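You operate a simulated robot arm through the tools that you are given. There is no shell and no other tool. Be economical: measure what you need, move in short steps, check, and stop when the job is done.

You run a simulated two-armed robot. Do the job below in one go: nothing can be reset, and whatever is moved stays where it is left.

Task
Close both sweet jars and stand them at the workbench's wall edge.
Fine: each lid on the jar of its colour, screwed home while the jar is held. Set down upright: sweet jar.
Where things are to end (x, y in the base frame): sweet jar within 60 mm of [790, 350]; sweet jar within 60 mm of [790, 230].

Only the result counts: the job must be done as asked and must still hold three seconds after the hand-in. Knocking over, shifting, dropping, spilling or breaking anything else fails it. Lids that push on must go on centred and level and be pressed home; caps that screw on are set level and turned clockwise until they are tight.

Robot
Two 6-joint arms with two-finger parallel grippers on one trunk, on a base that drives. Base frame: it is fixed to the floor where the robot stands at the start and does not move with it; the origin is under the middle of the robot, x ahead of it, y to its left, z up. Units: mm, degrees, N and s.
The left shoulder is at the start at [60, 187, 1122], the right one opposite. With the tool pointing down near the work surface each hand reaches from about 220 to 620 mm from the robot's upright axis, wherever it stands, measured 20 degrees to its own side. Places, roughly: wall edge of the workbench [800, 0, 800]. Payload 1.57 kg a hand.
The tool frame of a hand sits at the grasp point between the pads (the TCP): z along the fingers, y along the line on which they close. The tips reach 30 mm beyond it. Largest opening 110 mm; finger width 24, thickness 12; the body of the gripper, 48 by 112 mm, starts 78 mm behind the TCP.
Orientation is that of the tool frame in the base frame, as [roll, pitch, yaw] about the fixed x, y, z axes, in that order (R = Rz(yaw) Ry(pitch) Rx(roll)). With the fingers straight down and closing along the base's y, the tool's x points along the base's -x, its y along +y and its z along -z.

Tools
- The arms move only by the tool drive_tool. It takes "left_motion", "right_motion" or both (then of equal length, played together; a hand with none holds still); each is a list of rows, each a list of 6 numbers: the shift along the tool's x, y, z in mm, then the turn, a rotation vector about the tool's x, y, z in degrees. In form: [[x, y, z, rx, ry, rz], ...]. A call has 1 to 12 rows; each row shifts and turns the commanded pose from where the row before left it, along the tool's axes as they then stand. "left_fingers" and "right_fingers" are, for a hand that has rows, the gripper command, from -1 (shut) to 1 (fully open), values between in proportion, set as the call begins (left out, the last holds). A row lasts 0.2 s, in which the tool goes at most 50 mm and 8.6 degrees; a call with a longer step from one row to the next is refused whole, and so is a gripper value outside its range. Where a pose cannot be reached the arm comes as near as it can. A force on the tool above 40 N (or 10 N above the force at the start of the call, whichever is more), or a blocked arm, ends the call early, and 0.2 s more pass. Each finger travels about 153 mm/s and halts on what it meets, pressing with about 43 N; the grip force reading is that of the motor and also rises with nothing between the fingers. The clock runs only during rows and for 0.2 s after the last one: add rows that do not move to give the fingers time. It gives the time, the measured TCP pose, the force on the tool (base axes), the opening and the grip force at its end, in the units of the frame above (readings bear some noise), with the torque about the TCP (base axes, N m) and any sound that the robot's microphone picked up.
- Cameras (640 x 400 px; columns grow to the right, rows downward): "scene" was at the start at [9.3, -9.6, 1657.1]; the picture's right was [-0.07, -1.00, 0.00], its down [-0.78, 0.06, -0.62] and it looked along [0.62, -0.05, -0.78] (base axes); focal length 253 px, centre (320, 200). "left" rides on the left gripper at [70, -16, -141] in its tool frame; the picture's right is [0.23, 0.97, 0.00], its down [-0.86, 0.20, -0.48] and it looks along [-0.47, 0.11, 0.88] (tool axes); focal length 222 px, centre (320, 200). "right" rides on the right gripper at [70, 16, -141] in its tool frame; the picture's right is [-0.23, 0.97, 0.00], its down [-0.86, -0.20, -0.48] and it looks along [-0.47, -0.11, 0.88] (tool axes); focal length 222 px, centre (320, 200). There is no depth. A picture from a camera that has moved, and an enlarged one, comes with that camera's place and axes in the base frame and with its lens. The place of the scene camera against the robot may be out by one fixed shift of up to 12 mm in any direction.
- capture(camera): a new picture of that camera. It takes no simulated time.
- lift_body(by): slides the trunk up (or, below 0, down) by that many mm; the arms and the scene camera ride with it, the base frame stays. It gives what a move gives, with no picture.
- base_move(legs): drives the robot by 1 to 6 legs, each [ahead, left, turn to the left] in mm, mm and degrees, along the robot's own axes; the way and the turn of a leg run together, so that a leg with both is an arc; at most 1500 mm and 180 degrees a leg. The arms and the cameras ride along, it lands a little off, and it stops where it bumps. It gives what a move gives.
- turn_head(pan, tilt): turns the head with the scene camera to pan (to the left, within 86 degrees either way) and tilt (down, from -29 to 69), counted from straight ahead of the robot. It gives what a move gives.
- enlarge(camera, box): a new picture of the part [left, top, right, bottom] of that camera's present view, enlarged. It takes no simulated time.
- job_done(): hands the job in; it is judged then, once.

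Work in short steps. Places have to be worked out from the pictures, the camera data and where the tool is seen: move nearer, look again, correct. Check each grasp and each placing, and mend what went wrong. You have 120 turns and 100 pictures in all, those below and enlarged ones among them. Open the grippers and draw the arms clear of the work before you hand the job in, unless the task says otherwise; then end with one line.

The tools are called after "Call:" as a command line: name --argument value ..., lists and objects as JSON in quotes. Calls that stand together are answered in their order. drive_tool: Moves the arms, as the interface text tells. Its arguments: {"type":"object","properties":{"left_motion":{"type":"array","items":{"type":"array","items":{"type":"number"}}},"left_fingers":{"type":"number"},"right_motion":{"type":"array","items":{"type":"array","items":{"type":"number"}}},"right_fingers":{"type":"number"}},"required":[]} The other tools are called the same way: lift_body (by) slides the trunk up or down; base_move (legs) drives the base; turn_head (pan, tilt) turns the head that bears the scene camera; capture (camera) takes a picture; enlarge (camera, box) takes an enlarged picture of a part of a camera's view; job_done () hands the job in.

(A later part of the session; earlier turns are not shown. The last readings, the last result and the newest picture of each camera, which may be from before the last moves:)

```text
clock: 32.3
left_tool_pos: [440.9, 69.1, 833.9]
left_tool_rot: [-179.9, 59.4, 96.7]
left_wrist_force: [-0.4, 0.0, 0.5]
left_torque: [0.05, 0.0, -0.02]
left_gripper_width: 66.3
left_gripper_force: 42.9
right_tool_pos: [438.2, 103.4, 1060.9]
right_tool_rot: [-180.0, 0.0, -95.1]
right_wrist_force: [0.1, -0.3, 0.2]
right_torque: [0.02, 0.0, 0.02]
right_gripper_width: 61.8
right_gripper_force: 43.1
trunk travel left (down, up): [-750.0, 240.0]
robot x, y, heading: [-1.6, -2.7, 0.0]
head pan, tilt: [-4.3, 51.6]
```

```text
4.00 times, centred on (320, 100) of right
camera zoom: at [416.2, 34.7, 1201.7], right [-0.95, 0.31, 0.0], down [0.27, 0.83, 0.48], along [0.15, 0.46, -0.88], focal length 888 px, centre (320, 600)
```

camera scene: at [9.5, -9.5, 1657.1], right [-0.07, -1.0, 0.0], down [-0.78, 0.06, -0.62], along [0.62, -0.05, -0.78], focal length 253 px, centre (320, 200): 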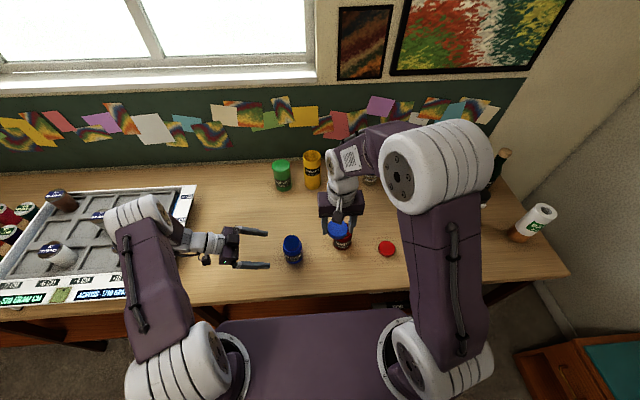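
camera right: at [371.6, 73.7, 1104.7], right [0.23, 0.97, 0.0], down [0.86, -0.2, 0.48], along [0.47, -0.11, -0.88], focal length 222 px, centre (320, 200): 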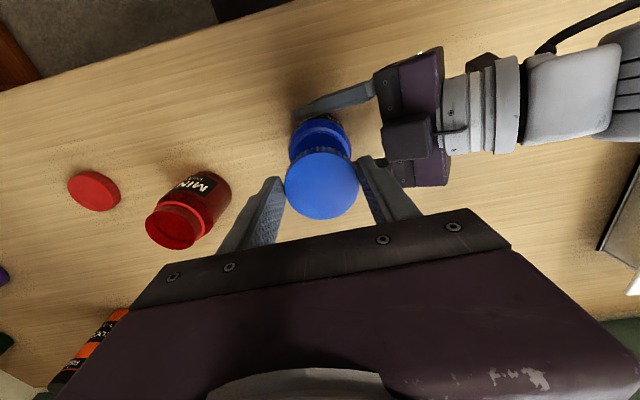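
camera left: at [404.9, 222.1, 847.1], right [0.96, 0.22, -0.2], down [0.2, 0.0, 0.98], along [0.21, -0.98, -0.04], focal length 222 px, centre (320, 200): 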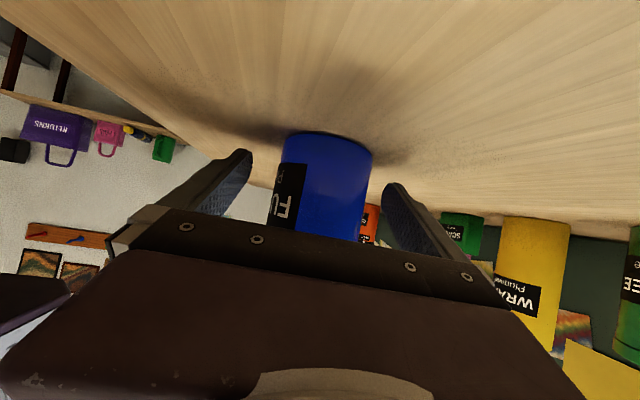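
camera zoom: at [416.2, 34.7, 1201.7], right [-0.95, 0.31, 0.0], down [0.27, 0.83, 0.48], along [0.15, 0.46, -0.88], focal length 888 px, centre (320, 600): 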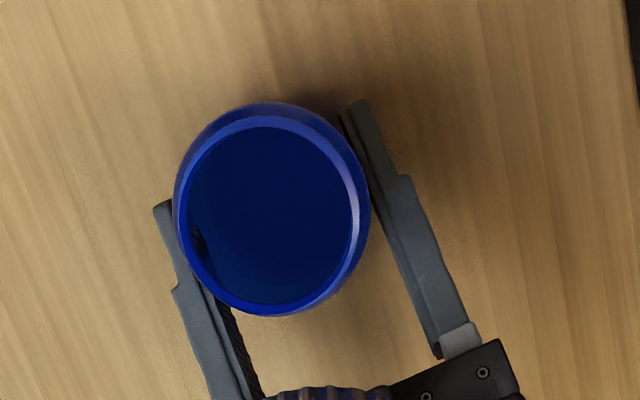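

The mouth is now clear: its centre is about (440.5,57). I move over it, lower, and touch down again.

Call:
drive_tool --right_motion '[[46, -6.3, 0, 0, 0, 0], [0, 0, 40, 0, 0, 0], [0, 0, 40, 0, 0, 0], [0, 0, 30, 0, 0, 0], [0, 0, 8, 0, 0, 0], [0, 0, 2, 0, 0, 0], [0, 0, 2, 0, 0, 0], [0, 0, 2, 0, 0, 0], [0, 0, 2, 0, 0, 0], [0, 0, 2, 0, 0, 0], [0, 0, 0, 0, 0, 0]]'

Call:
enlarge --camera "right" --box '[240, 90, 400, 190]'

```text
clock: 34.9
left_tool_pos: [440.0, 68.9, 834.5]
left_tool_rot: [179.9, 59.6, 96.5]
left_wrist_force: [0.0, 2.4, 4.1]
left_torque: [-0.38, 0.23, -0.09]
left_gripper_width: 66.5
left_gripper_force: 43.2
right_tool_pos: [441.2, 60.0, 936.2]
right_tool_rot: [-179.7, 0.1, -95.0]
right_wrist_force: [-2.6, -2.1, 8.0]
right_torque: [-0.19, 0.18, 0.07]
right_gripper_width: 61.7
right_gripper_force: 42.8
trunk travel left (down, up): [-750.0, 240.0]
robot x, y, heading: [-3.6, -1.8, -0.1]
head pan, tilt: [-4.3, 51.6]
stopped in row 11 (right hand): the force on the tool passed its limit (the readings are from after the stop); the commanded pose is now the measured one
```

```text
4.00 times, centred on (320, 140) of right
camera zoom: at [417.9, -8.9, 1076.6], right [-0.95, 0.31, 0.0], down [0.27, 0.83, 0.48], along [0.15, 0.46, -0.88], focal length 888 px, centre (320, 440)
```

zoom: 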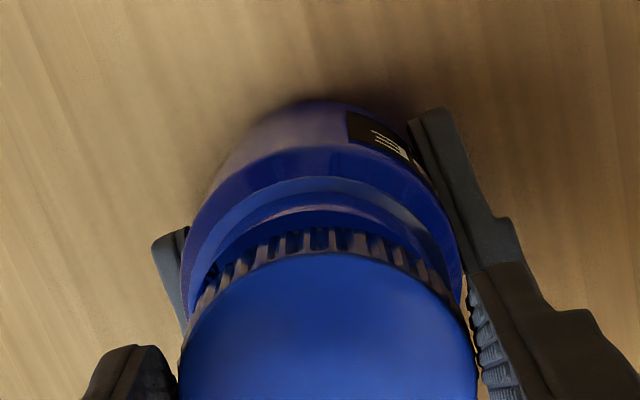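

The torque reading puts the contact on the lid's near-right side, so the lid must move a little back and to the right. I lift 4 mm, shift about 3.5 mm, and touch again.

Call:
drive_tool --right_motion '[[0, 0, -4, 0, 0, 0], [3.8, 2.9, 0, 0, 0, 0], [0, 0, 0, 0, 0, 0], [0, 0, 2, 0, 0, 0], [0, 0, 1.5, 0, 0, 0], [0, 0, 1.5, 0, 0, 0], [0, 0, 1.5, 0, 0, 0], [0, 0, 1.5, 0, 0, 0], [0, 0, 1.5, 0, 0, 0], [0, 0, 1.5, 0, 0, 0], [0, 0, 1.5, 0, 0, 0], [0, 0, 0, 0, 0, 0]]'

```text
clock: 36.6
left_tool_pos: [439.2, 68.9, 834.7]
left_tool_rot: [180.0, 59.3, 96.8]
left_wrist_force: [0.0, 0.9, 4.6]
left_torque: [-0.66, 0.5, -0.03]
left_gripper_width: 66.6
left_gripper_force: 43.0
right_tool_pos: [437.6, 56.3, 934.8]
right_tool_rot: [-179.4, 0.3, -95.1]
right_wrist_force: [-3.9, -3.1, 12.2]
right_torque: [-0.29, -0.05, -0.11]
right_gripper_width: 62.0
right_gripper_force: 42.8
trunk travel left (down, up): [-750.0, 240.0]
robot x, y, heading: [-0.6, 0.2, -0.1]
head pan, tilt: [-4.3, 51.6]
stopped in row 8 (right hand): the force on the tool passed its limit (the readings are from after the stop); the commanded pose is now the measured one
```

Similar contact height. I look again from the right camera and scene to judge the lid's position over the neck.

Call:
enlarge --camera "right" --box '[264, 120, 376, 190]'

Call:
enlarge --camera "scene" --box '[270, 225, 318, 255]'

```text
5.71 times, centred on (320, 155) of right
camera zoom: at [414.2, -12.3, 1075.5], right [-0.95, 0.31, -0.01], down [0.27, 0.83, 0.48], along [0.16, 0.46, -0.88], focal length 1269 px, centre (320, 457)
```

zoom: 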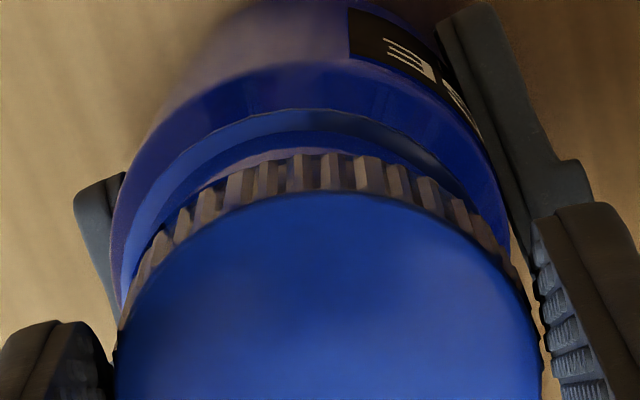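

```text
13.33 times, centred on (294, 240) of scene
camera zoom: at [6.0, -10.0, 1657.1], right [-0.08, -1.0, 0.0], down [-0.78, 0.06, -0.62], along [0.62, -0.05, -0.78], focal length 3377 px, centre (667, -333)
```

zoom: 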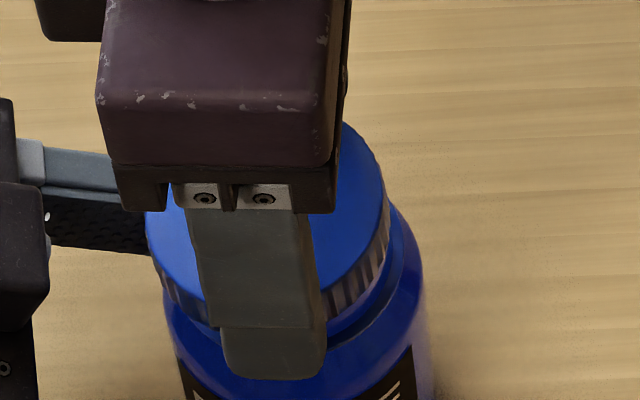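

Edge measurements in both views agree: the lid must go about 2.6 mm more to the right and 2.3 mm ahead. I lift, shift and touch again.

Call:
drive_tool --right_motion '[[0, 0, -5, 0.6, 0, 0], [2.4, -2.5, 0, 0, 0, 0], [0, 0, 0, 0, 0, 0], [0, 0, 2, 0, 0, 0], [0, 0, 2, 0, 0, 0], [0, 0, 1.5, 0, 0, 0], [0, 0, 1.5, 0, 0, 0], [0, 0, 1.5, 0, 0, 0], [0, 0, 1.5, 0, 0, 0], [0, 0, 1.5, 0, 0, 0], [0, 0, 1.5, 0, 0, 0], [0, 0, 0, 0, 0, 0]]'

Call:
enlarge --camera "right" --box '[264, 120, 376, 190]'

Call:
enlarge --camera "scene" --box '[270, 225, 318, 255]'

```text
clock: 39.2
left_tool_pos: [440.6, 70.1, 833.6]
left_tool_rot: [-179.9, 59.0, 96.8]
left_wrist_force: [-0.2, 4.7, -1.1]
left_torque: [-0.26, -1.1, 0.02]
left_gripper_width: 66.2
left_gripper_force: 42.4
right_tool_pos: [442.2, 53.0, 926.0]
right_tool_rot: [-179.0, 0.3, -95.0]
right_wrist_force: [3.3, -4.6, 7.8]
right_torque: [-0.09, 0.89, 0.02]
right_gripper_width: 61.7
right_gripper_force: 42.9
trunk travel left (down, up): [-750.0, 240.0]
robot x, y, heading: [-0.0, 0.0, -0.2]
head pan, tilt: [-4.3, 51.6]
```

```text
5.71 times, centred on (320, 155) of right
camera zoom: at [417.2, -15.0, 1066.3], right [-0.95, 0.31, -0.02], down [0.26, 0.83, 0.49], along [0.16, 0.46, -0.87], focal length 1269 px, centre (320, 457)
```

zoom: 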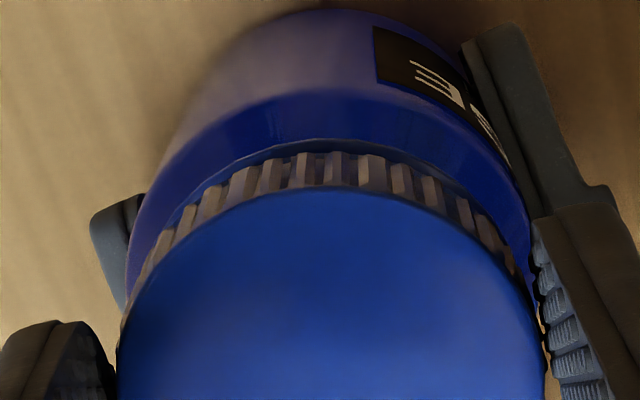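

```text
13.33 times, centred on (294, 240) of scene
camera zoom: at [9.5, -10.0, 1657.2], right [-0.08, -1.0, 0.0], down [-0.78, 0.06, -0.62], along [0.62, -0.05, -0.78], focal length 3377 px, centre (667, -333)
```

zoom: 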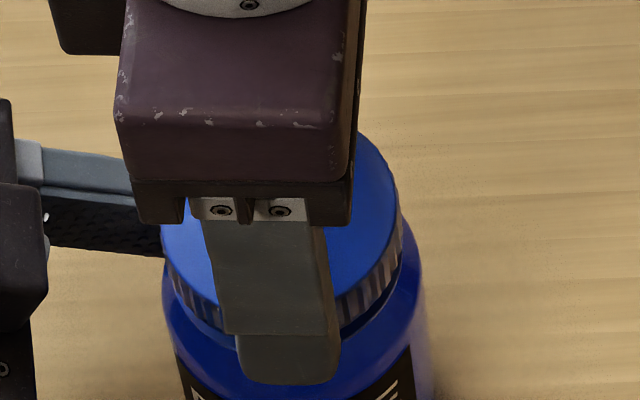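

The lid has dropped onto the neck (10 mm lower). I level the hand and relieve the sideways load before turning.

Call:
drive_tool --right_motion '[[1.5, -1, -0.5, -1, 0.3, 0], [0, 0, 0, 0, 0, 0]]'

```text
clock: 39.8
left_tool_pos: [441.3, 69.9, 833.8]
left_tool_rot: [-179.7, 59.2, 96.9]
left_wrist_force: [2.8, -6.2, 0.1]
left_torque: [0.45, 1.4, 0.05]
left_gripper_width: 66.6
left_gripper_force: 43.3
right_tool_pos: [442.0, 54.7, 927.1]
right_tool_rot: [180.0, 0.1, -95.0]
right_wrist_force: [-3.8, 8.4, 1.8]
right_torque: [0.34, -1.14, 0.01]
right_gripper_width: 61.5
right_gripper_force: 43.0
trunk travel left (down, up): [-750.0, 240.0]
robot x, y, heading: [-2.0, 0.7, 0.1]
head pan, tilt: [-4.3, 51.6]
```

Slightly over-corrected (forces flipped), so I undo a bit more than half.

Call:
drive_tool --right_motion '[[-0.85, 0.55, 0, 0.5, -0.15, 0], [0, 0, 0, 0, 0, 0]]'

```text
clock: 40.4
left_tool_pos: [441.1, 69.0, 834.4]
left_tool_rot: [180.0, 59.2, 96.6]
left_wrist_force: [-3.2, -1.1, 0.1]
left_torque: [0.04, -0.84, -0.04]
left_gripper_width: 65.8
left_gripper_force: 43.3
right_tool_pos: [441.8, 53.9, 927.3]
right_tool_rot: [-179.4, 0.1, -95.0]
right_wrist_force: [3.2, -0.1, 1.4]
right_torque: [0.09, 0.65, 0.0]
right_gripper_width: 61.6
right_gripper_force: 43.3
trunk travel left (down, up): [-750.0, 240.0]
robot x, y, heading: [0.9, -0.9, 0.1]
head pan, tilt: [-4.3, 51.6]
```

Nearly neutral. I trim a little and begin turning clockwise with a light downward feed.

Call:
drive_tool --right_motion '[[0, -0.2, 0.5, -0.25, 0, 0], [0, 0, 0.5, 0, 0, 5], [0, 0, 0.2, 0, 0, 8], [0, 0, 0.1, 0, 0, 8], [0, 0, 0.1, 0, 0, 8], [0, 0, 0.1, 0, 0, 8], [0, 0, 0.1, 0, 0, 8], [0, 0, 0.1, 0, 0, 8], [0, 0, 0, 0, 0, 0]]'

```text
clock: 41.8
left_tool_pos: [441.0, 70.0, 834.4]
left_tool_rot: [179.6, 59.1, 96.8]
left_wrist_force: [0.2, 0.9, 0.5]
left_torque: [-0.15, 0.07, -0.06]
left_gripper_width: 66.0
left_gripper_force: 42.6
right_tool_pos: [440.4, 54.1, 925.1]
right_tool_rot: [180.0, 0.3, -130.6]
right_wrist_force: [-3.2, 1.4, 6.8]
right_torque: [0.11, 0.09, 0.02]
right_gripper_width: 61.6
right_gripper_force: 42.8
trunk travel left (down, up): [-750.0, 240.0]
robot x, y, heading: [0.3, -0.5, 0.1]
head pan, tilt: [-4.3, 51.6]
stopped in row 7 (right hand): the force on the tool passed its limit (the readings are from after the stop); the commanded pose is now the measured one
```

It turned about 36° and sank slightly. I continue turning with no extra feed.

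Call:
drive_tool --right_motion '[[0, 0, 0, 0, 0, 8], [0, 0, 0, 0, 0, 8], [0, 0, 0.1, 0, 0, 8], [0, 0, 0.1, 0, 0, 8], [0, 0, 0.1, 0, 0, 8], [0, 0, 0.1, 0, 0, 8], [0, 0, 0.1, 0, 0, 8], [0, 0, 0.1, 0, 0, 8], [0, 0, 0.1, 0, 0, 8], [0, 0, 0.1, 0, 0, 8], [0, 0, 0, 0, 0, 0]]'

```text
clock: 44.2
left_tool_pos: [442.3, 71.0, 833.2]
left_tool_rot: [179.7, 59.2, 96.8]
left_wrist_force: [16.5, -2.7, 13.0]
left_torque: [-0.13, -0.03, 0.54]
left_gripper_width: 62.7
left_gripper_force: 43.1
right_tool_pos: [441.0, 55.7, 925.3]
right_tool_rot: [179.9, 0.1, 149.5]
right_wrist_force: [-10.4, 8.8, 7.5]
right_torque: [0.23, 0.34, -0.04]
right_gripper_width: 61.6
right_gripper_force: 42.4
trunk travel left (down, up): [-750.0, 240.0]
robot x, y, heading: [0.3, -1.9, -0.1]
head pan, tilt: [-4.3, 51.6]
```

Left grip width changed to 62.7 and forces rose, so I check how the jar sits.

Call:
capture --camera "left"

Call:
enlarge --camera "scene" --box '[254, 215, 334, 265]'

Call:
capture --camera "right"

```text
60 pictures are left
camera left: at [406.5, 224.3, 847.4], right [0.95, 0.24, -0.19], down [0.2, 0.0, 0.98], along [0.23, -0.97, -0.05], focal length 222 px, centre (320, 200)
```

left: 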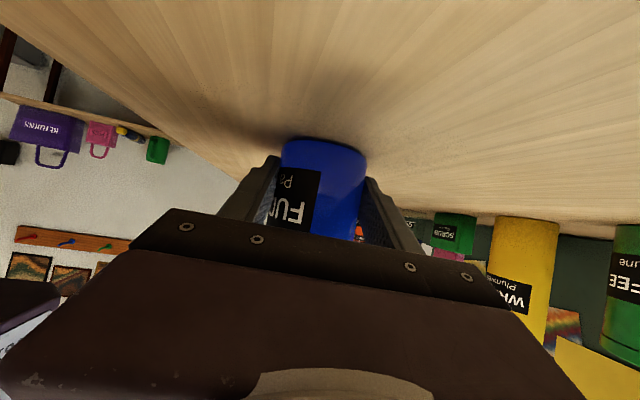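

```text
8.00 times, centred on (294, 240) of scene
camera zoom: at [7.9, -8.6, 1657.2], right [-0.07, -1.0, 0.0], down [-0.78, 0.06, -0.62], along [0.62, -0.05, -0.78], focal length 2026 px, centre (528, -120)
```

zoom: 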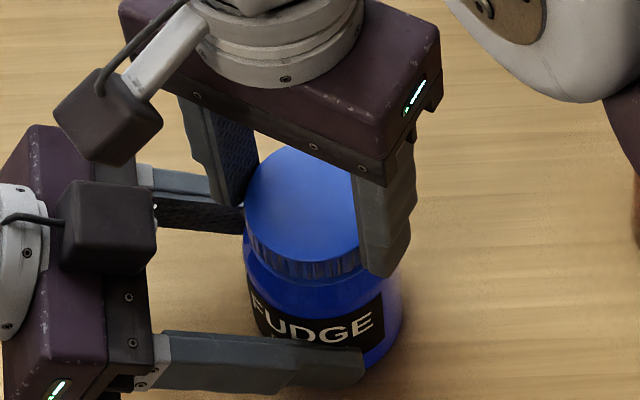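

```text
58 pictures are left
camera right: at [388.8, 103.3, 1065.8], right [0.69, 0.72, 0.0], down [0.63, -0.61, 0.48], along [0.35, -0.33, -0.88], focal length 222 px, centre (320, 200)
```

right: 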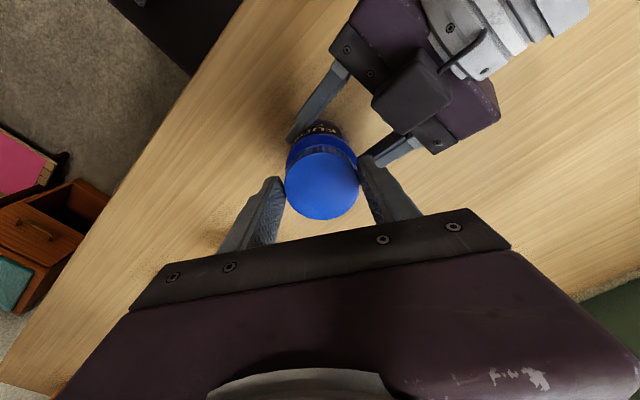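

The jar slipped a bit in the left grip, which only had it near the tips. I release the lid slightly with the right hand to take the load off and then look.

Call:
drive_tool --right_motion '[[0, 0, 0, 0, 0, 0], [0, 0, 0, 0, 0, 0]]' --right_fingers 0.35

Call:
enlarge --camera "scene" --box '[254, 215, 334, 265]'

Call:
enlarge --camera "left" --box '[200, 100, 440, 250]'

```text
clock: 44.8
left_tool_pos: [440.1, 70.2, 834.0]
left_tool_rot: [179.9, 59.2, 96.6]
left_wrist_force: [-1.8, 3.7, 18.2]
left_torque: [-0.8, -0.08, 0.03]
left_gripper_width: 62.6
left_gripper_force: 43.0
right_tool_pos: [439.4, 55.5, 925.5]
right_tool_rot: [179.9, 0.0, 149.5]
right_wrist_force: [-0.1, -0.2, -0.5]
right_torque: [0.02, 0.02, 0.01]
right_gripper_width: 74.3
right_gripper_force: 0.0
trunk travel left (down, up): [-750.0, 240.0]
robot x, y, heading: [-0.1, -0.2, -0.2]
head pan, tilt: [-4.3, 51.6]
```

```text
8.00 times, centred on (294, 240) of scene
camera zoom: at [6.7, -9.0, 1657.2], right [-0.08, -1.0, 0.0], down [-0.78, 0.06, -0.62], along [0.62, -0.05, -0.78], focal length 2026 px, centre (528, -120)
```

zoom: 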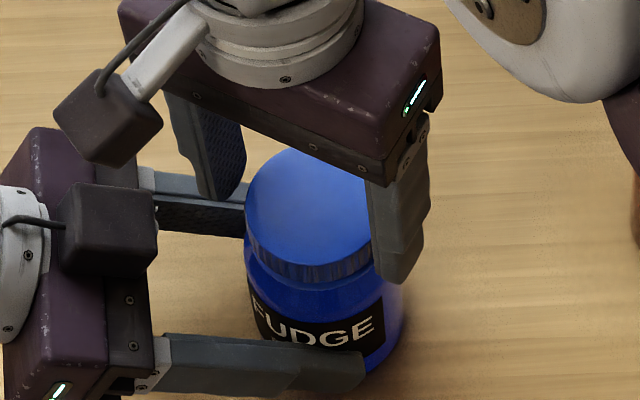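

```text
2.67 times, centred on (320, 175) of left
camera zoom: at [405.0, 223.7, 847.3], right [0.95, 0.23, -0.19], down [0.2, 0.0, 0.98], along [0.23, -0.97, -0.05], focal length 592 px, centre (320, 267)
```

zoom: 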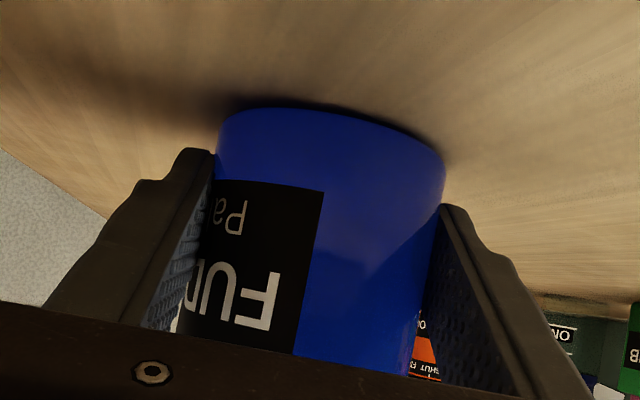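

The right is off the lid. I release the left hand so the jar can settle on the table, then look.

Call:
drive_tool --left_motion '[[0, 0, 0, 0, 0, 0], [0, 0, 0, 0, 0, 0], [0, 0, 0, 0, 0, 0]]' --left_fingers 1

Call:
enlarge --camera "scene" --box '[254, 215, 334, 265]'

Call:
enlarge --camera "left" --box '[200, 100, 440, 250]'

Call:
enlarge --camera "right" --box '[240, 100, 400, 200]'

```text
clock: 45.6
left_tool_pos: [443.1, 69.7, 832.6]
left_tool_rot: [179.9, 59.0, 96.9]
left_wrist_force: [-0.3, 0.5, 0.1]
left_torque: [-0.03, 0.01, 0.01]
left_gripper_width: 110.2
left_gripper_force: 0.0
right_tool_pos: [441.4, 53.7, 924.6]
right_tool_rot: [179.9, 0.0, 149.5]
right_wrist_force: [-0.7, -0.2, 0.1]
right_torque: [0.04, 0.04, 0.03]
right_gripper_width: 74.6
right_gripper_force: 0.0
trunk travel left (down, up): [-750.0, 240.0]
robot x, y, heading: [-0.7, -0.6, 0.1]
head pan, tilt: [-4.3, 51.6]
```

```text
8.00 times, centred on (294, 240) of scene
camera zoom: at [10.0, -9.9, 1657.1], right [-0.08, -1.0, 0.0], down [-0.78, 0.06, -0.62], along [0.62, -0.05, -0.78], focal length 2026 px, centre (528, -120)
```

zoom: 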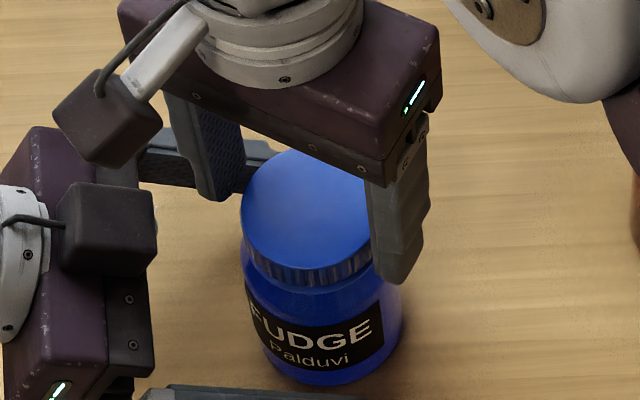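

```text
2.67 times, centred on (320, 175) of left
camera zoom: at [406.9, 223.5, 846.5], right [0.95, 0.23, -0.19], down [0.2, 0.0, 0.98], along [0.23, -0.97, -0.05], focal length 592 px, centre (320, 267)
```

zoom: 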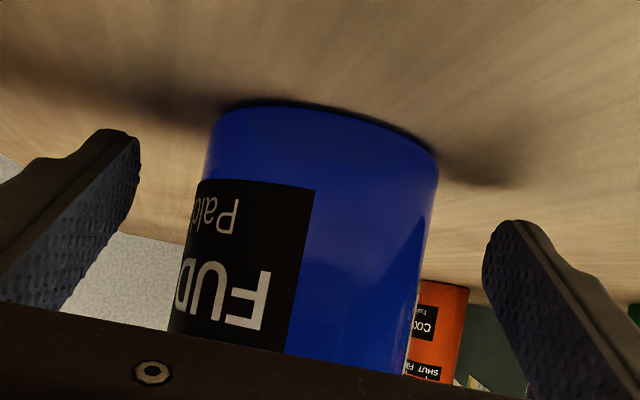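

```text
4.00 times, centred on (320, 150) of right
camera zoom: at [389.7, 102.7, 1065.2], right [0.69, 0.72, 0.0], down [0.64, -0.61, 0.48], along [0.35, -0.33, -0.88], focal length 888 px, centre (320, 400)
```

zoom: 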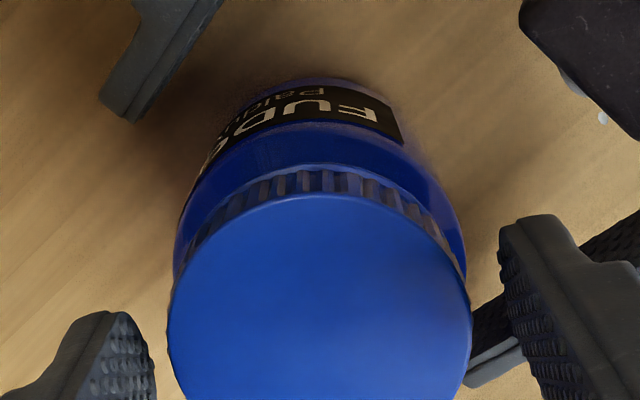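

The jar stands upright with the lid level on it. I advance the left hand about 10 mm so the jar sits deeper between the pads, then grip again.

Call:
drive_tool --left_motion '[[-7.7, -0.2, 7.1, 0, 0, 0], [0, 0, 0, 0, 0, 0]]'

Call:
drive_tool --left_motion '[[0, 0, 0, 0, 0, 0], [0, 0, 0, 0, 0, 0], [0, 0, 0, 0, 0, 0]]' --left_fingers -1

Call:
drive_tool --right_motion '[[0, 0, 0, 0, 0, 0], [0, 0, 0, 0, 0, 0]]' --right_fingers -1

```text
clock: 46.2
left_tool_pos: [443.3, 60.0, 836.2]
left_tool_rot: [179.8, 59.1, 96.7]
left_wrist_force: [0.1, 0.0, 0.0]
left_torque: [-0.04, -0.04, 0.0]
left_gripper_width: 109.9
left_gripper_force: 0.0
right_tool_pos: [442.3, 55.3, 923.8]
right_tool_rot: [179.9, 0.0, 149.5]
right_wrist_force: [0.1, 0.2, -0.2]
right_torque: [0.02, 0.0, 0.01]
right_gripper_width: 74.2
right_gripper_force: 0.1
trunk travel left (down, up): [-750.0, 240.0]
robot x, y, heading: [0.0, 0.2, -0.1]
head pan, tilt: [-4.3, 51.6]
```

```text
clock: 47.0
left_tool_pos: [444.4, 60.6, 837.4]
left_tool_rot: [179.8, 59.1, 96.8]
left_wrist_force: [-0.1, 0.5, 1.5]
left_torque: [-0.09, 0.04, -0.01]
left_gripper_width: 62.5
left_gripper_force: 43.1
right_tool_pos: [440.6, 55.1, 924.3]
right_tool_rot: [179.8, 0.0, 149.5]
right_wrist_force: [1.0, 0.0, 0.8]
right_torque: [0.06, -0.01, 0.01]
right_gripper_width: 74.3
right_gripper_force: 0.1
trunk travel left (down, up): [-750.0, 240.0]
robot x, y, heading: [1.2, 0.1, 0.2]
head pan, tilt: [-4.3, 51.6]
```

```text
clock: 47.6
left_tool_pos: [443.2, 59.6, 837.3]
left_tool_rot: [179.8, 59.0, 96.8]
left_wrist_force: [-1.5, -3.1, 3.5]
left_torque: [0.33, -0.1, 0.03]
left_gripper_width: 62.7
left_gripper_force: 42.9
right_tool_pos: [441.2, 55.9, 924.6]
right_tool_rot: [179.8, 0.0, 149.5]
right_wrist_force: [1.5, 5.0, -0.8]
right_torque: [-0.01, 0.01, 0.03]
right_gripper_width: 61.6
right_gripper_force: 43.5
trunk travel left (down, up): [-750.0, 240.0]
robot x, y, heading: [0.3, 4.4, 0.2]
head pan, tilt: [-4.3, 51.6]
```

Left width is 62.5 again even with a deeper grip, so I check the picture.

Call:
enlarge --camera "left" --box '[200, 100, 440, 250]'

Call:
enlarge --camera "scene" --box '[254, 215, 334, 265]'

```text
2.67 times, centred on (320, 175) of left
camera zoom: at [407.3, 213.8, 850.1], right [0.95, 0.23, -0.19], down [0.2, 0.0, 0.98], along [0.23, -0.97, -0.05], focal length 592 px, centre (320, 267)
```

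zoom: 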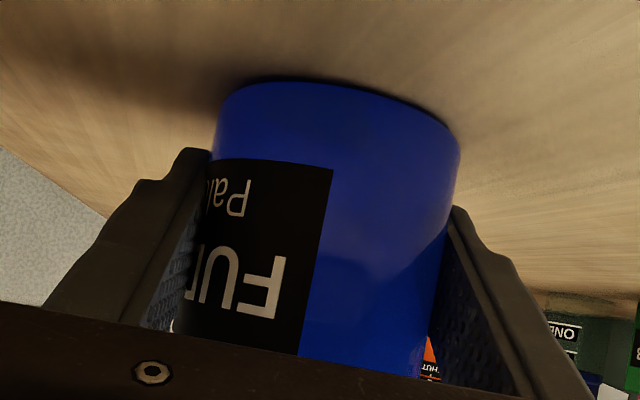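

```text
8.00 times, centred on (294, 240) of scene
camera zoom: at [9.2, -9.6, 1657.1], right [-0.08, -1.0, 0.0], down [-0.78, 0.06, -0.62], along [0.62, -0.05, -0.78], focal length 2026 px, centre (528, -120)
```

zoom: 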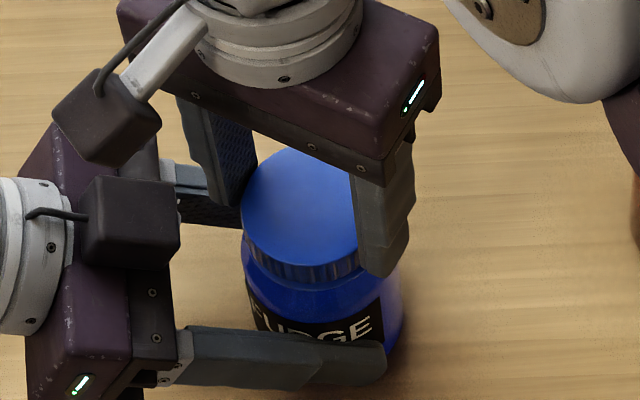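

The width ratio fits a faceted jar that is now gripped flat to flat, a grip that resists rotation better. I continue turning clockwise.

Call:
drive_tool --right_motion '[[0, 0, 0, 0, 0, 8], [0, 0, 0, 0, 0, 8], [0, 0, 0.1, 0, 0, 8], [0, 0, 0.1, 0, 0, 8], [0, 0, 0.1, 0, 0, 8], [0, 0, 0.1, 0, 0, 8], [0, 0, 0, 0, 0, 0]]'

```text
clock: 49.2
left_tool_pos: [442.3, 58.3, 836.7]
left_tool_rot: [180.0, 59.1, 96.8]
left_wrist_force: [-13.9, -10.8, 7.7]
left_torque: [0.46, -0.86, -0.02]
left_gripper_width: 62.8
left_gripper_force: 42.5
right_tool_pos: [441.4, 54.4, 924.1]
right_tool_rot: [179.8, -0.2, 101.4]
right_wrist_force: [16.2, 11.3, -1.3]
right_torque: [0.28, -0.41, 0.03]
right_gripper_width: 61.8
right_gripper_force: 43.1
trunk travel left (down, up): [-750.0, 240.0]
robot x, y, heading: [0.8, 0.4, -0.0]
head pan, tilt: [-4.3, 51.6]
```

Sideways load built up from a slight off-axis grip; I relieve it by shifting the right hand about 2 mm, then keep turning.

Call:
drive_tool --right_motion '[[0.7, 1.9, 0, 0, 0, 0], [0, 0, 0, 0, 0, 0]]'

Call:
drive_tool --right_motion '[[0, 0, 0.1, 0, 0, 8], [0, 0, 0.1, 0, 0, 8], [0, 0, 0.1, 0, 0, 8], [0, 0, 0.1, 0, 0, 8], [0, 0, 0.1, 0, 0, 8], [0, 0, 0, 0, 0, 0]]'

```text
clock: 49.8
left_tool_pos: [442.0, 58.7, 836.4]
left_tool_rot: [179.9, 59.2, 96.7]
left_wrist_force: [-10.0, -10.2, 4.0]
left_torque: [0.12, -0.15, -0.1]
left_gripper_width: 62.5
left_gripper_force: 43.4
right_tool_pos: [441.9, 55.9, 923.4]
right_tool_rot: [179.8, -0.1, 101.5]
right_wrist_force: [9.3, 8.1, 0.3]
right_torque: [0.41, -0.39, 0.02]
right_gripper_width: 61.8
right_gripper_force: 43.2
trunk travel left (down, up): [-750.0, 240.0]
robot x, y, heading: [-0.2, 1.4, -0.1]
head pan, tilt: [-4.3, 51.6]
```

```text
clock: 51.2
left_tool_pos: [443.2, 59.0, 835.7]
left_tool_rot: [179.9, 59.1, 96.8]
left_wrist_force: [-20.5, -5.3, 7.3]
left_torque: [-0.05, -1.12, -0.12]
left_gripper_width: 62.6
left_gripper_force: 43.1
right_tool_pos: [443.6, 55.7, 922.4]
right_tool_rot: [179.9, -0.5, 61.4]
right_wrist_force: [21.2, 3.3, 0.6]
right_torque: [0.04, -0.56, 0.06]
right_gripper_width: 61.7
right_gripper_force: 42.9
trunk travel left (down, up): [-750.0, 240.0]
robot x, y, heading: [0.5, -1.0, 0.2]
head pan, tilt: [-4.3, 51.6]
```

Lid is descending (922.4). I open the right hand, lift it clear, turn it back for the next stroke and look at the lid to recentre.

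Call:
drive_tool --right_motion '[[0, 0, 0, 0, 0, 0], [0, 0, 0, 0, 0, 0], [0, 0, -50, 0, 0, 0], [0, 0, 0, 0, 0, -8.6], [0, 0, 0, 0, 0, -8.6], [0, 0, 0, 0, 0, -8.6], [0, 0, 0, 0, 0, -8.6], [0, 0, 0, 0, 0, -8.6], [0, 0, 0, 0, 0, -8.6], [0, 0, 0, 0, 0, -8.6], [0, 0, 0, 0, 0, -8.6], [0, 0, 0, 0, 0, -8.6]]' --right_fingers 1

Call:
enlarge --camera "right" --box '[240, 80, 400, 180]'

Call:
enlarge --camera "scene" --box '[254, 215, 334, 265]'

```text
clock: 53.8
left_tool_pos: [442.5, 60.2, 836.4]
left_tool_rot: [179.8, 59.1, 96.9]
left_wrist_force: [-2.3, -0.2, 0.7]
left_torque: [-0.13, 0.1, 0.0]
left_gripper_width: 62.3
left_gripper_force: 43.1
right_tool_pos: [442.1, 56.6, 972.7]
right_tool_rot: [179.8, 0.0, 139.0]
right_wrist_force: [0.0, 0.4, 0.6]
right_torque: [0.0, -0.01, 0.01]
right_gripper_width: 110.4
right_gripper_force: 0.0
trunk travel left (down, up): [-750.0, 240.0]
robot x, y, heading: [2.7, 0.3, -0.1]
head pan, tilt: [-4.3, 51.6]
```

```text
4.00 times, centred on (320, 130) of right
camera zoom: at [400.6, 112.4, 1113.7], right [0.81, 0.59, 0.0], down [0.51, -0.71, 0.48], along [0.28, -0.39, -0.88], focal length 888 px, centre (320, 480)
```

zoom: 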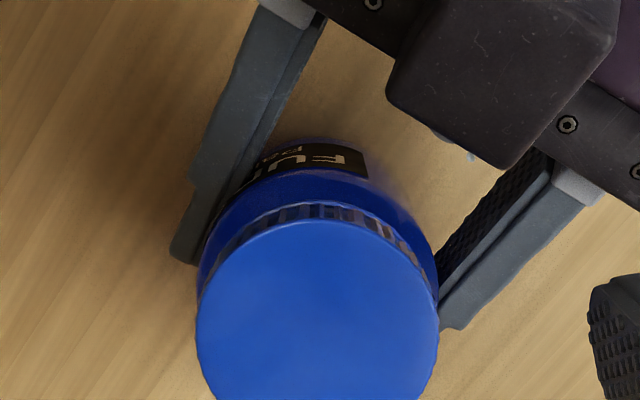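

```text
8.00 times, centred on (294, 240) of scene
camera zoom: at [9.0, -9.8, 1657.1], right [-0.08, -1.0, 0.0], down [-0.78, 0.06, -0.62], along [0.62, -0.05, -0.78], focal length 2026 px, centre (528, -120)
```

zoom: 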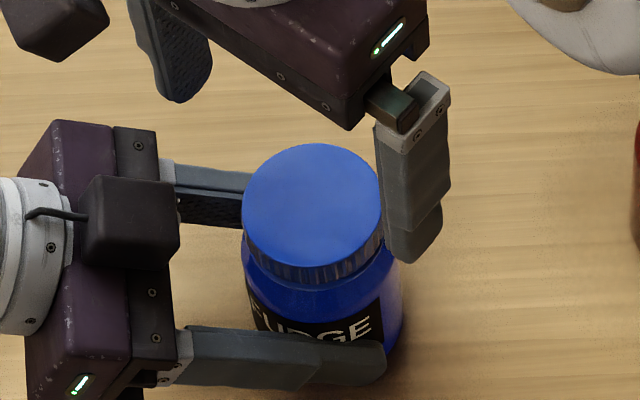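

Both image and force evidence place the lid's centre at about (445,52.5), some 4 mm off the hand axis. I recentre, descend and regrip.

Call:
drive_tool --right_motion '[[-4.1, -1.3, 0, 0, 0, 0], [0, 0, 0, 0, 0, 0], [0, 0, 20, 0, 0, 0], [0, 0, 20, 0, 0, 0], [0, 0, 11, 0, 0, 0], [0, 0, 0, 0, 0, 0]]' --right_fingers 0.45

Call:
drive_tool --right_motion '[[0, 0, 0, 0, 0, 0], [0, 0, 0, 0, 0, 0], [0, 0, 0, 0, 0, 0]]' --right_fingers -1

Call:
drive_tool --right_motion '[[0, 0, 0, 0, 0, 8], [0, 0, 0, 0, 0, 8], [0, 0, 0.1, 0, 0, 8], [0, 0, 0.1, 0, 0, 8], [0, 0, 0.1, 0, 0, 8], [0, 0, 0.1, 0, 0, 8], [0, 0, 0.1, 0, 0, 8], [0, 0, 0.1, 0, 0, 8], [0, 0, 0.1, 0, 0, 8], [0, 0, 0.1, 0, 0, 8], [0, 0, 0, 0, 0, 0]]'

```text
clock: 55.2
left_tool_pos: [442.6, 60.1, 838.2]
left_tool_rot: [179.7, 59.0, 96.8]
left_wrist_force: [-0.9, -0.1, 0.7]
left_torque: [-0.1, 0.02, -0.07]
left_gripper_width: 62.6
left_gripper_force: 42.6
right_tool_pos: [446.1, 51.8, 920.5]
right_tool_rot: [179.7, 0.0, 138.8]
right_wrist_force: [0.2, -0.3, -0.3]
right_torque: [0.02, 0.0, 0.02]
right_gripper_width: 79.8
right_gripper_force: 0.0
trunk travel left (down, up): [-750.0, 240.0]
robot x, y, heading: [-1.1, -1.5, -0.1]
head pan, tilt: [-4.3, 51.6]
```

```text
clock: 56.0
left_tool_pos: [443.0, 61.3, 836.1]
left_tool_rot: [179.9, 59.1, 96.9]
left_wrist_force: [0.8, 1.2, 0.9]
left_torque: [-0.17, 0.13, -0.02]
left_gripper_width: 62.6
left_gripper_force: 42.9
right_tool_pos: [445.3, 52.7, 920.6]
right_tool_rot: [180.0, 0.1, 138.9]
right_wrist_force: [-0.3, -2.0, -0.6]
right_torque: [-0.05, 0.0, -0.02]
right_gripper_width: 62.3
right_gripper_force: 42.9
trunk travel left (down, up): [-750.0, 240.0]
robot x, y, heading: [1.0, -1.1, -0.2]
head pan, tilt: [-4.3, 51.6]
```

```text
clock: 58.4
left_tool_pos: [443.6, 60.2, 835.6]
left_tool_rot: [179.8, 59.0, 96.9]
left_wrist_force: [13.7, -5.2, 4.9]
left_torque: [0.35, 0.86, -0.97]
left_gripper_width: 62.5
left_gripper_force: 42.8
right_tool_pos: [444.9, 53.2, 921.0]
right_tool_rot: [-179.9, -0.1, 58.8]
right_wrist_force: [-13.2, 4.8, -7.1]
right_torque: [0.03, 0.36, 1.04]
right_gripper_width: 61.0
right_gripper_force: 43.0
trunk travel left (down, up): [-750.0, 240.0]
robot x, y, heading: [1.3, -2.0, -0.0]
head pan, tilt: [-4.3, 51.6]
```

The twisting torque has risen to 1.04 N m: the lid is tightening. One more small turn to be sure.

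Call:
drive_tool --right_motion '[[0, 0, 0, 0, 0, 4], [0, 0, 0, 0, 0, 4], [0, 0, 0, 0, 0, 4], [0, 0, 0, 0, 0, 0]]'

Call:
enlarge --camera "scene" --box '[254, 215, 334, 265]'

Call:
enlarge --camera "left" --box '[200, 100, 440, 250]'

```text
clock: 59.4
left_tool_pos: [444.3, 60.0, 836.3]
left_tool_rot: [179.8, 59.1, 96.8]
left_wrist_force: [26.5, -4.8, 0.2]
left_torque: [0.43, 1.63, -1.25]
left_gripper_width: 63.0
left_gripper_force: 43.3
right_tool_pos: [443.6, 51.1, 921.4]
right_tool_rot: [-179.8, 0.1, 46.8]
right_wrist_force: [-25.7, 5.8, 0.0]
right_torque: [0.07, 0.56, 1.51]
right_gripper_width: 59.5
right_gripper_force: 42.9
trunk travel left (down, up): [-750.0, 240.0]
robot x, y, heading: [1.8, 0.1, -0.3]
head pan, tilt: [-4.3, 51.6]
```

```text
8.00 times, centred on (294, 240) of scene
camera zoom: at [9.7, -9.7, 1657.1], right [-0.08, -1.0, 0.0], down [-0.78, 0.06, -0.62], along [0.62, -0.05, -0.78], focal length 2026 px, centre (528, -120)
```

zoom: 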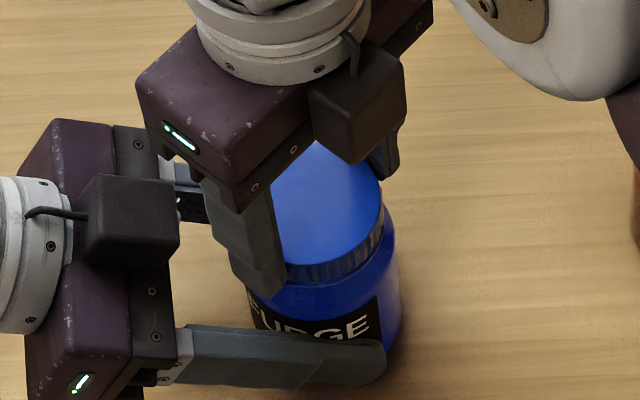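

```text
2.67 times, centred on (320, 175) of left
camera zoom: at [407.9, 214.0, 850.0], right [0.95, 0.24, -0.19], down [0.2, 0.0, 0.98], along [0.23, -0.97, -0.05], focal length 592 px, centre (320, 267)
```

zoom: 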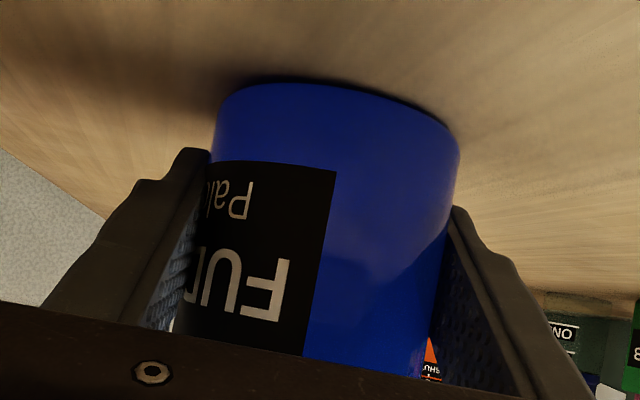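

Torque rose to 1.5 N m with the lid starting to slip in the pads, and the jar did not turn: the blue lid is tight. I open the right hand, lift it, and start unwinding its wrist.

Call:
drive_tool --right_motion '[[0, 0, 0, 0, 0, 0], [0, 0, 0, 0, 0, 0], [0, 0, -50, 0, 0, 0], [0, 0, -50, 0, 0, 0], [0, 0, -40, 0, 0, -8.5], [0, 0, 0, 0, 0, -8.5], [0, 0, 0, 0, 0, -8.5], [0, 0, 0, 0, 0, -8.5], [0, 0, 0, 0, 0, -8.5], [0, 0, 0, 0, 0, -8.5], [0, 0, 0, 0, 0, -8.5], [0, 0, 0, 0, 0, -8.5]]' --right_fingers 1

Call:
enlarge --camera "scene" --box '[254, 215, 334, 265]'

```text
clock: 62.0
left_tool_pos: [442.9, 60.8, 836.1]
left_tool_rot: [179.9, 59.1, 96.9]
left_wrist_force: [-0.3, 0.4, 0.0]
left_torque: [0.01, 0.0, 0.0]
left_gripper_width: 62.4
left_gripper_force: 43.5
right_tool_pos: [447.2, 51.3, 1061.3]
right_tool_rot: [179.9, -0.1, 115.1]
right_wrist_force: [-0.5, -0.1, 0.2]
right_torque: [0.01, 0.0, -0.01]
right_gripper_width: 109.6
right_gripper_force: 0.1
trunk travel left (down, up): [-750.0, 240.0]
robot x, y, heading: [2.0, 0.7, -0.2]
head pan, tilt: [-4.3, 51.6]
```

```text
8.00 times, centred on (294, 240) of scene
camera zoom: at [9.7, -9.6, 1657.1], right [-0.08, -1.0, 0.0], down [-0.78, 0.06, -0.62], along [0.62, -0.05, -0.78], focal length 2026 px, centre (528, -120)
```

zoom: 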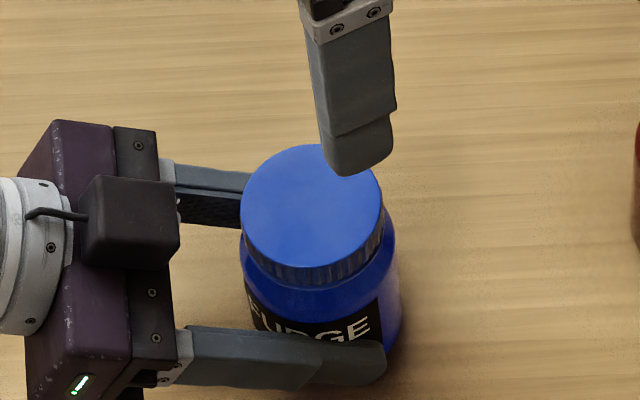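

The blue lid sits level. With the left hand I lift the blue jar and carry it to about (570,150), out of the working area, while the right wrist unwinds.

Call:
drive_tool --left_motion '[[-21.5, 0, -12.8, 0, 0, 0], [10.5, 34, -17.5, 0, 0, 0], [10.5, 34, -17.5, 0, 0, 0], [10.5, 34, -17.5, 0, 0, 0], [10.5, 34, -17.5, 0, 0, 0], [0, 0, 0, 0, 0, 0], [12, 0, 7.2, 0, 0, 0], [8.6, 0, 5, 0, 0, 0], [0, 0, 0, 0, 0, 0]]' --right_motion '[[0, 0, 0, 0, 0, -8.5], [0, 0, 0, 0, 0, -8.5], [0, 0, 0, 0, 0, -8.5], [0, 0, 0, 0, 0, -8.5], [0, 0, 0, 0, 0, -8.5], [0, 0, 0, 0, 0, -8.5], [0, 0, 0, 0, 0, -8.5], [0, 0, 0, 0, 0, -5.4], [0, 0, 0, 0, 0, 0]]'

Call:
capture --camera "scene"

```text
clock: 64.0
left_tool_pos: [535.8, 144.9, 846.1]
left_tool_rot: [179.9, 59.0, 96.9]
left_wrist_force: [-0.6, -0.5, -1.8]
left_torque: [0.06, 0.01, -0.02]
left_gripper_width: 62.6
left_gripper_force: 43.3
left hand out of reach, approached as far as the arm can: row 5, 7, 8
right_tool_pos: [444.2, 51.2, 1059.8]
right_tool_rot: [179.8, 0.0, 180.0]
right_wrist_force: [0.4, -0.2, -0.1]
right_torque: [0.0, 0.0, 0.02]
right_gripper_width: 109.9
right_gripper_force: 0.0
trunk travel left (down, up): [-750.0, 240.0]
robot x, y, heading: [2.0, -0.7, -0.1]
head pan, tilt: [-4.3, 51.6]
```

```text
45 pictures are left
camera scene: at [9.8, -9.8, 1657.1], right [-0.08, -1.0, 0.0], down [-0.78, 0.06, -0.62], along [0.62, -0.05, -0.78], focal length 253 px, centre (320, 200)
```

scene: 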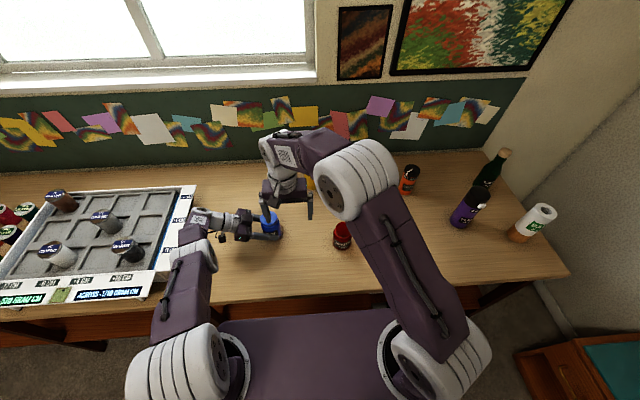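

The jar hangs about 10 mm up at the reach limit. I pull back 21 mm, set it down there, and check.

Call:
drive_tool --left_motion '[[2, -20.9, -4, 0, 0, 0], [4, 0, 3.5, 0, 0, 0], [3.3, 0, 3.2, 0, 0, 0], [0, 0, 0, 0, 0, 0]]'

```text
clock: 65.0
left_tool_pos: [515.6, 145.7, 836.8]
left_tool_rot: [179.8, 59.1, 96.7]
left_wrist_force: [0.4, 0.3, 3.8]
left_torque: [0.14, 0.11, -0.04]
left_gripper_width: 62.4
left_gripper_force: 42.7
right_tool_pos: [444.4, 52.6, 1060.6]
right_tool_rot: [179.9, 0.2, 179.8]
right_wrist_force: [-0.9, 0.2, -0.5]
right_torque: [0.02, 0.0, 0.0]
right_gripper_width: 109.9
right_gripper_force: 0.0
trunk travel left (down, up): [-750.0, 240.0]
robot x, y, heading: [2.0, 1.0, -0.2]
head pan, tilt: [-4.3, 51.6]
```

Touching the table (3.8 N). I open the left hand and withdraw it along its fingers, while the right hand goes over the red lid.

Call:
drive_tool --left_motion '[[0, 0, 0, 0, 0, 0], [0, 0, 0, 0, 0, 0], [0, 0, -35, 0, 0, 0], [0, 0, -35, 0, 0, 0], [0, 0, -30, 0, 0, 0], [-34, 0, -20.5, 0, 0, 0], [-34, 0, -20.5, 0, 0, 0], [-34, 0, -20.5, 0, 0, 0], [0, 0, 0, 0, 0, 0]]' --left_fingers 1 --right_motion '[[1, -41.6, 0, 0, 0, 0], [1, -41.6, 0, 0, 0, 0], [1, -41.6, 0, 0, 0, 0], [1, -41.6, 0, 0, 0, 0], [1, -41.6, 0, 0, 0, 0], [1, -41.6, 0, 0, 0, 0], [1, -41.6, 0, 0, 0, 0], [0, -41.6, 45, 0, 0, 0], [0, 0, 45, 0, 0, 0]]'

Call:
capture --camera "right"

Call:
capture --camera "scene"

```text
refused: row 8 steps farther than a row can; nothing moved
```

```text
44 pictures are left
camera right: at [375.2, 67.5, 1202.3], right [0.23, 0.97, 0.0], down [0.85, -0.2, 0.48], along [0.47, -0.11, -0.88], focal length 222 px, centre (320, 200)
```

right: 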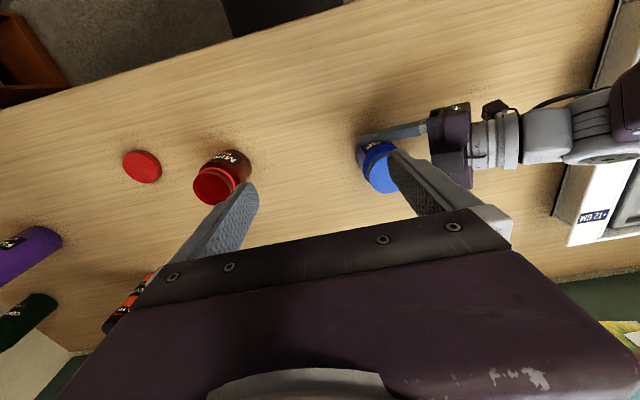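

```text
43 pictures are left
camera scene: at [9.2, -9.6, 1657.2], right [-0.07, -1.0, 0.0], down [-0.78, 0.06, -0.62], along [0.62, -0.05, -0.78], focal length 253 px, centre (320, 200)
```

scene: 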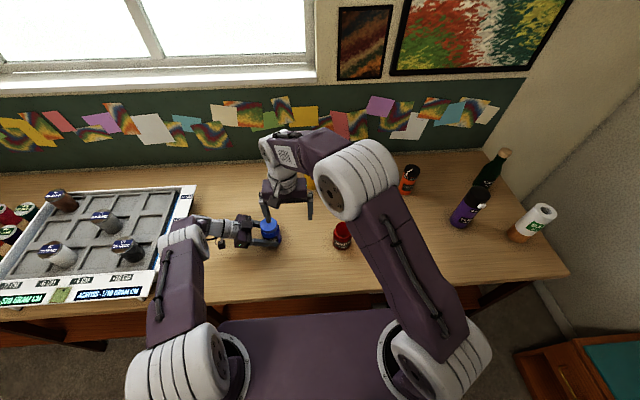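

Refused only because one row was too long; nothing moved. I resend with a straight-up withdrawal for the left hand, which stays clear of the tray.

Call:
drive_tool --left_motion '[[0, 0, 0, 0, 0, 0], [0, 0, 0, 0, 0, 0], [-34.3, 0, -20.5, 0, 0, 0], [-34.3, 0, -20.5, 0, 0, 0], [-34.3, 0, -20.5, 0, 0, 0], [-34.3, 0, -20.5, 0, 0, 0], [0, 0, 0, 0, 0, 0], [0, 0, 0, 0, 0, 0], [0, 0, 0, 0, 0, 0], [0, 0, 0, 0, 0, 0]]' --left_fingers 1 --right_motion '[[1, -41.6, 0, 0, 0, 0], [1, -41.6, 0, 0, 0, 0], [1, -41.6, 0, 0, 0, 0], [1, -41.6, 0, 0, 0, 0], [1, -41.6, 0, 0, 0, 0], [1, -41.6, 0, 0, 0, 0], [1, -41.6, 0, 0, 0, 0], [0, -41.6, 0, 0, 0, 0], [0, 0, 40, 0, 0, 0], [0, 0, 40, 0, 0, 0]]'

Call:
capture --camera "right"

```text
clock: 67.2
left_tool_pos: [514.8, 146.4, 994.0]
left_tool_rot: [-179.9, 59.1, 97.0]
left_wrist_force: [0.1, 0.5, -0.9]
left_torque: [-0.01, 0.04, 0.0]
left_gripper_width: 109.7
left_gripper_force: 0.0
right_tool_pos: [438.4, -280.7, 979.9]
right_tool_rot: [179.9, 0.0, 179.8]
right_wrist_force: [0.7, -0.5, 0.3]
right_torque: [0.01, 0.05, -0.04]
right_gripper_width: 110.2
right_gripper_force: 0.1
trunk travel left (down, up): [-750.0, 240.0]
robot x, y, heading: [2.8, -5.0, 0.2]
head pan, tilt: [-4.3, 51.6]
```

```text
42 pictures are left
camera right: at [368.5, -265.6, 1121.8], right [0.23, 0.97, 0.0], down [0.85, -0.2, 0.48], along [0.47, -0.11, -0.88], focal length 222 px, centre (320, 200)
```

right: 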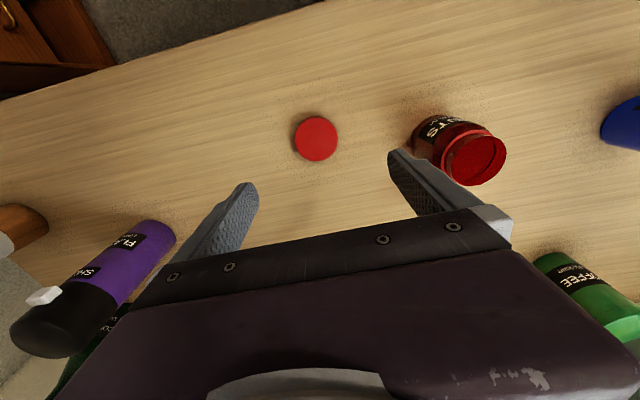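

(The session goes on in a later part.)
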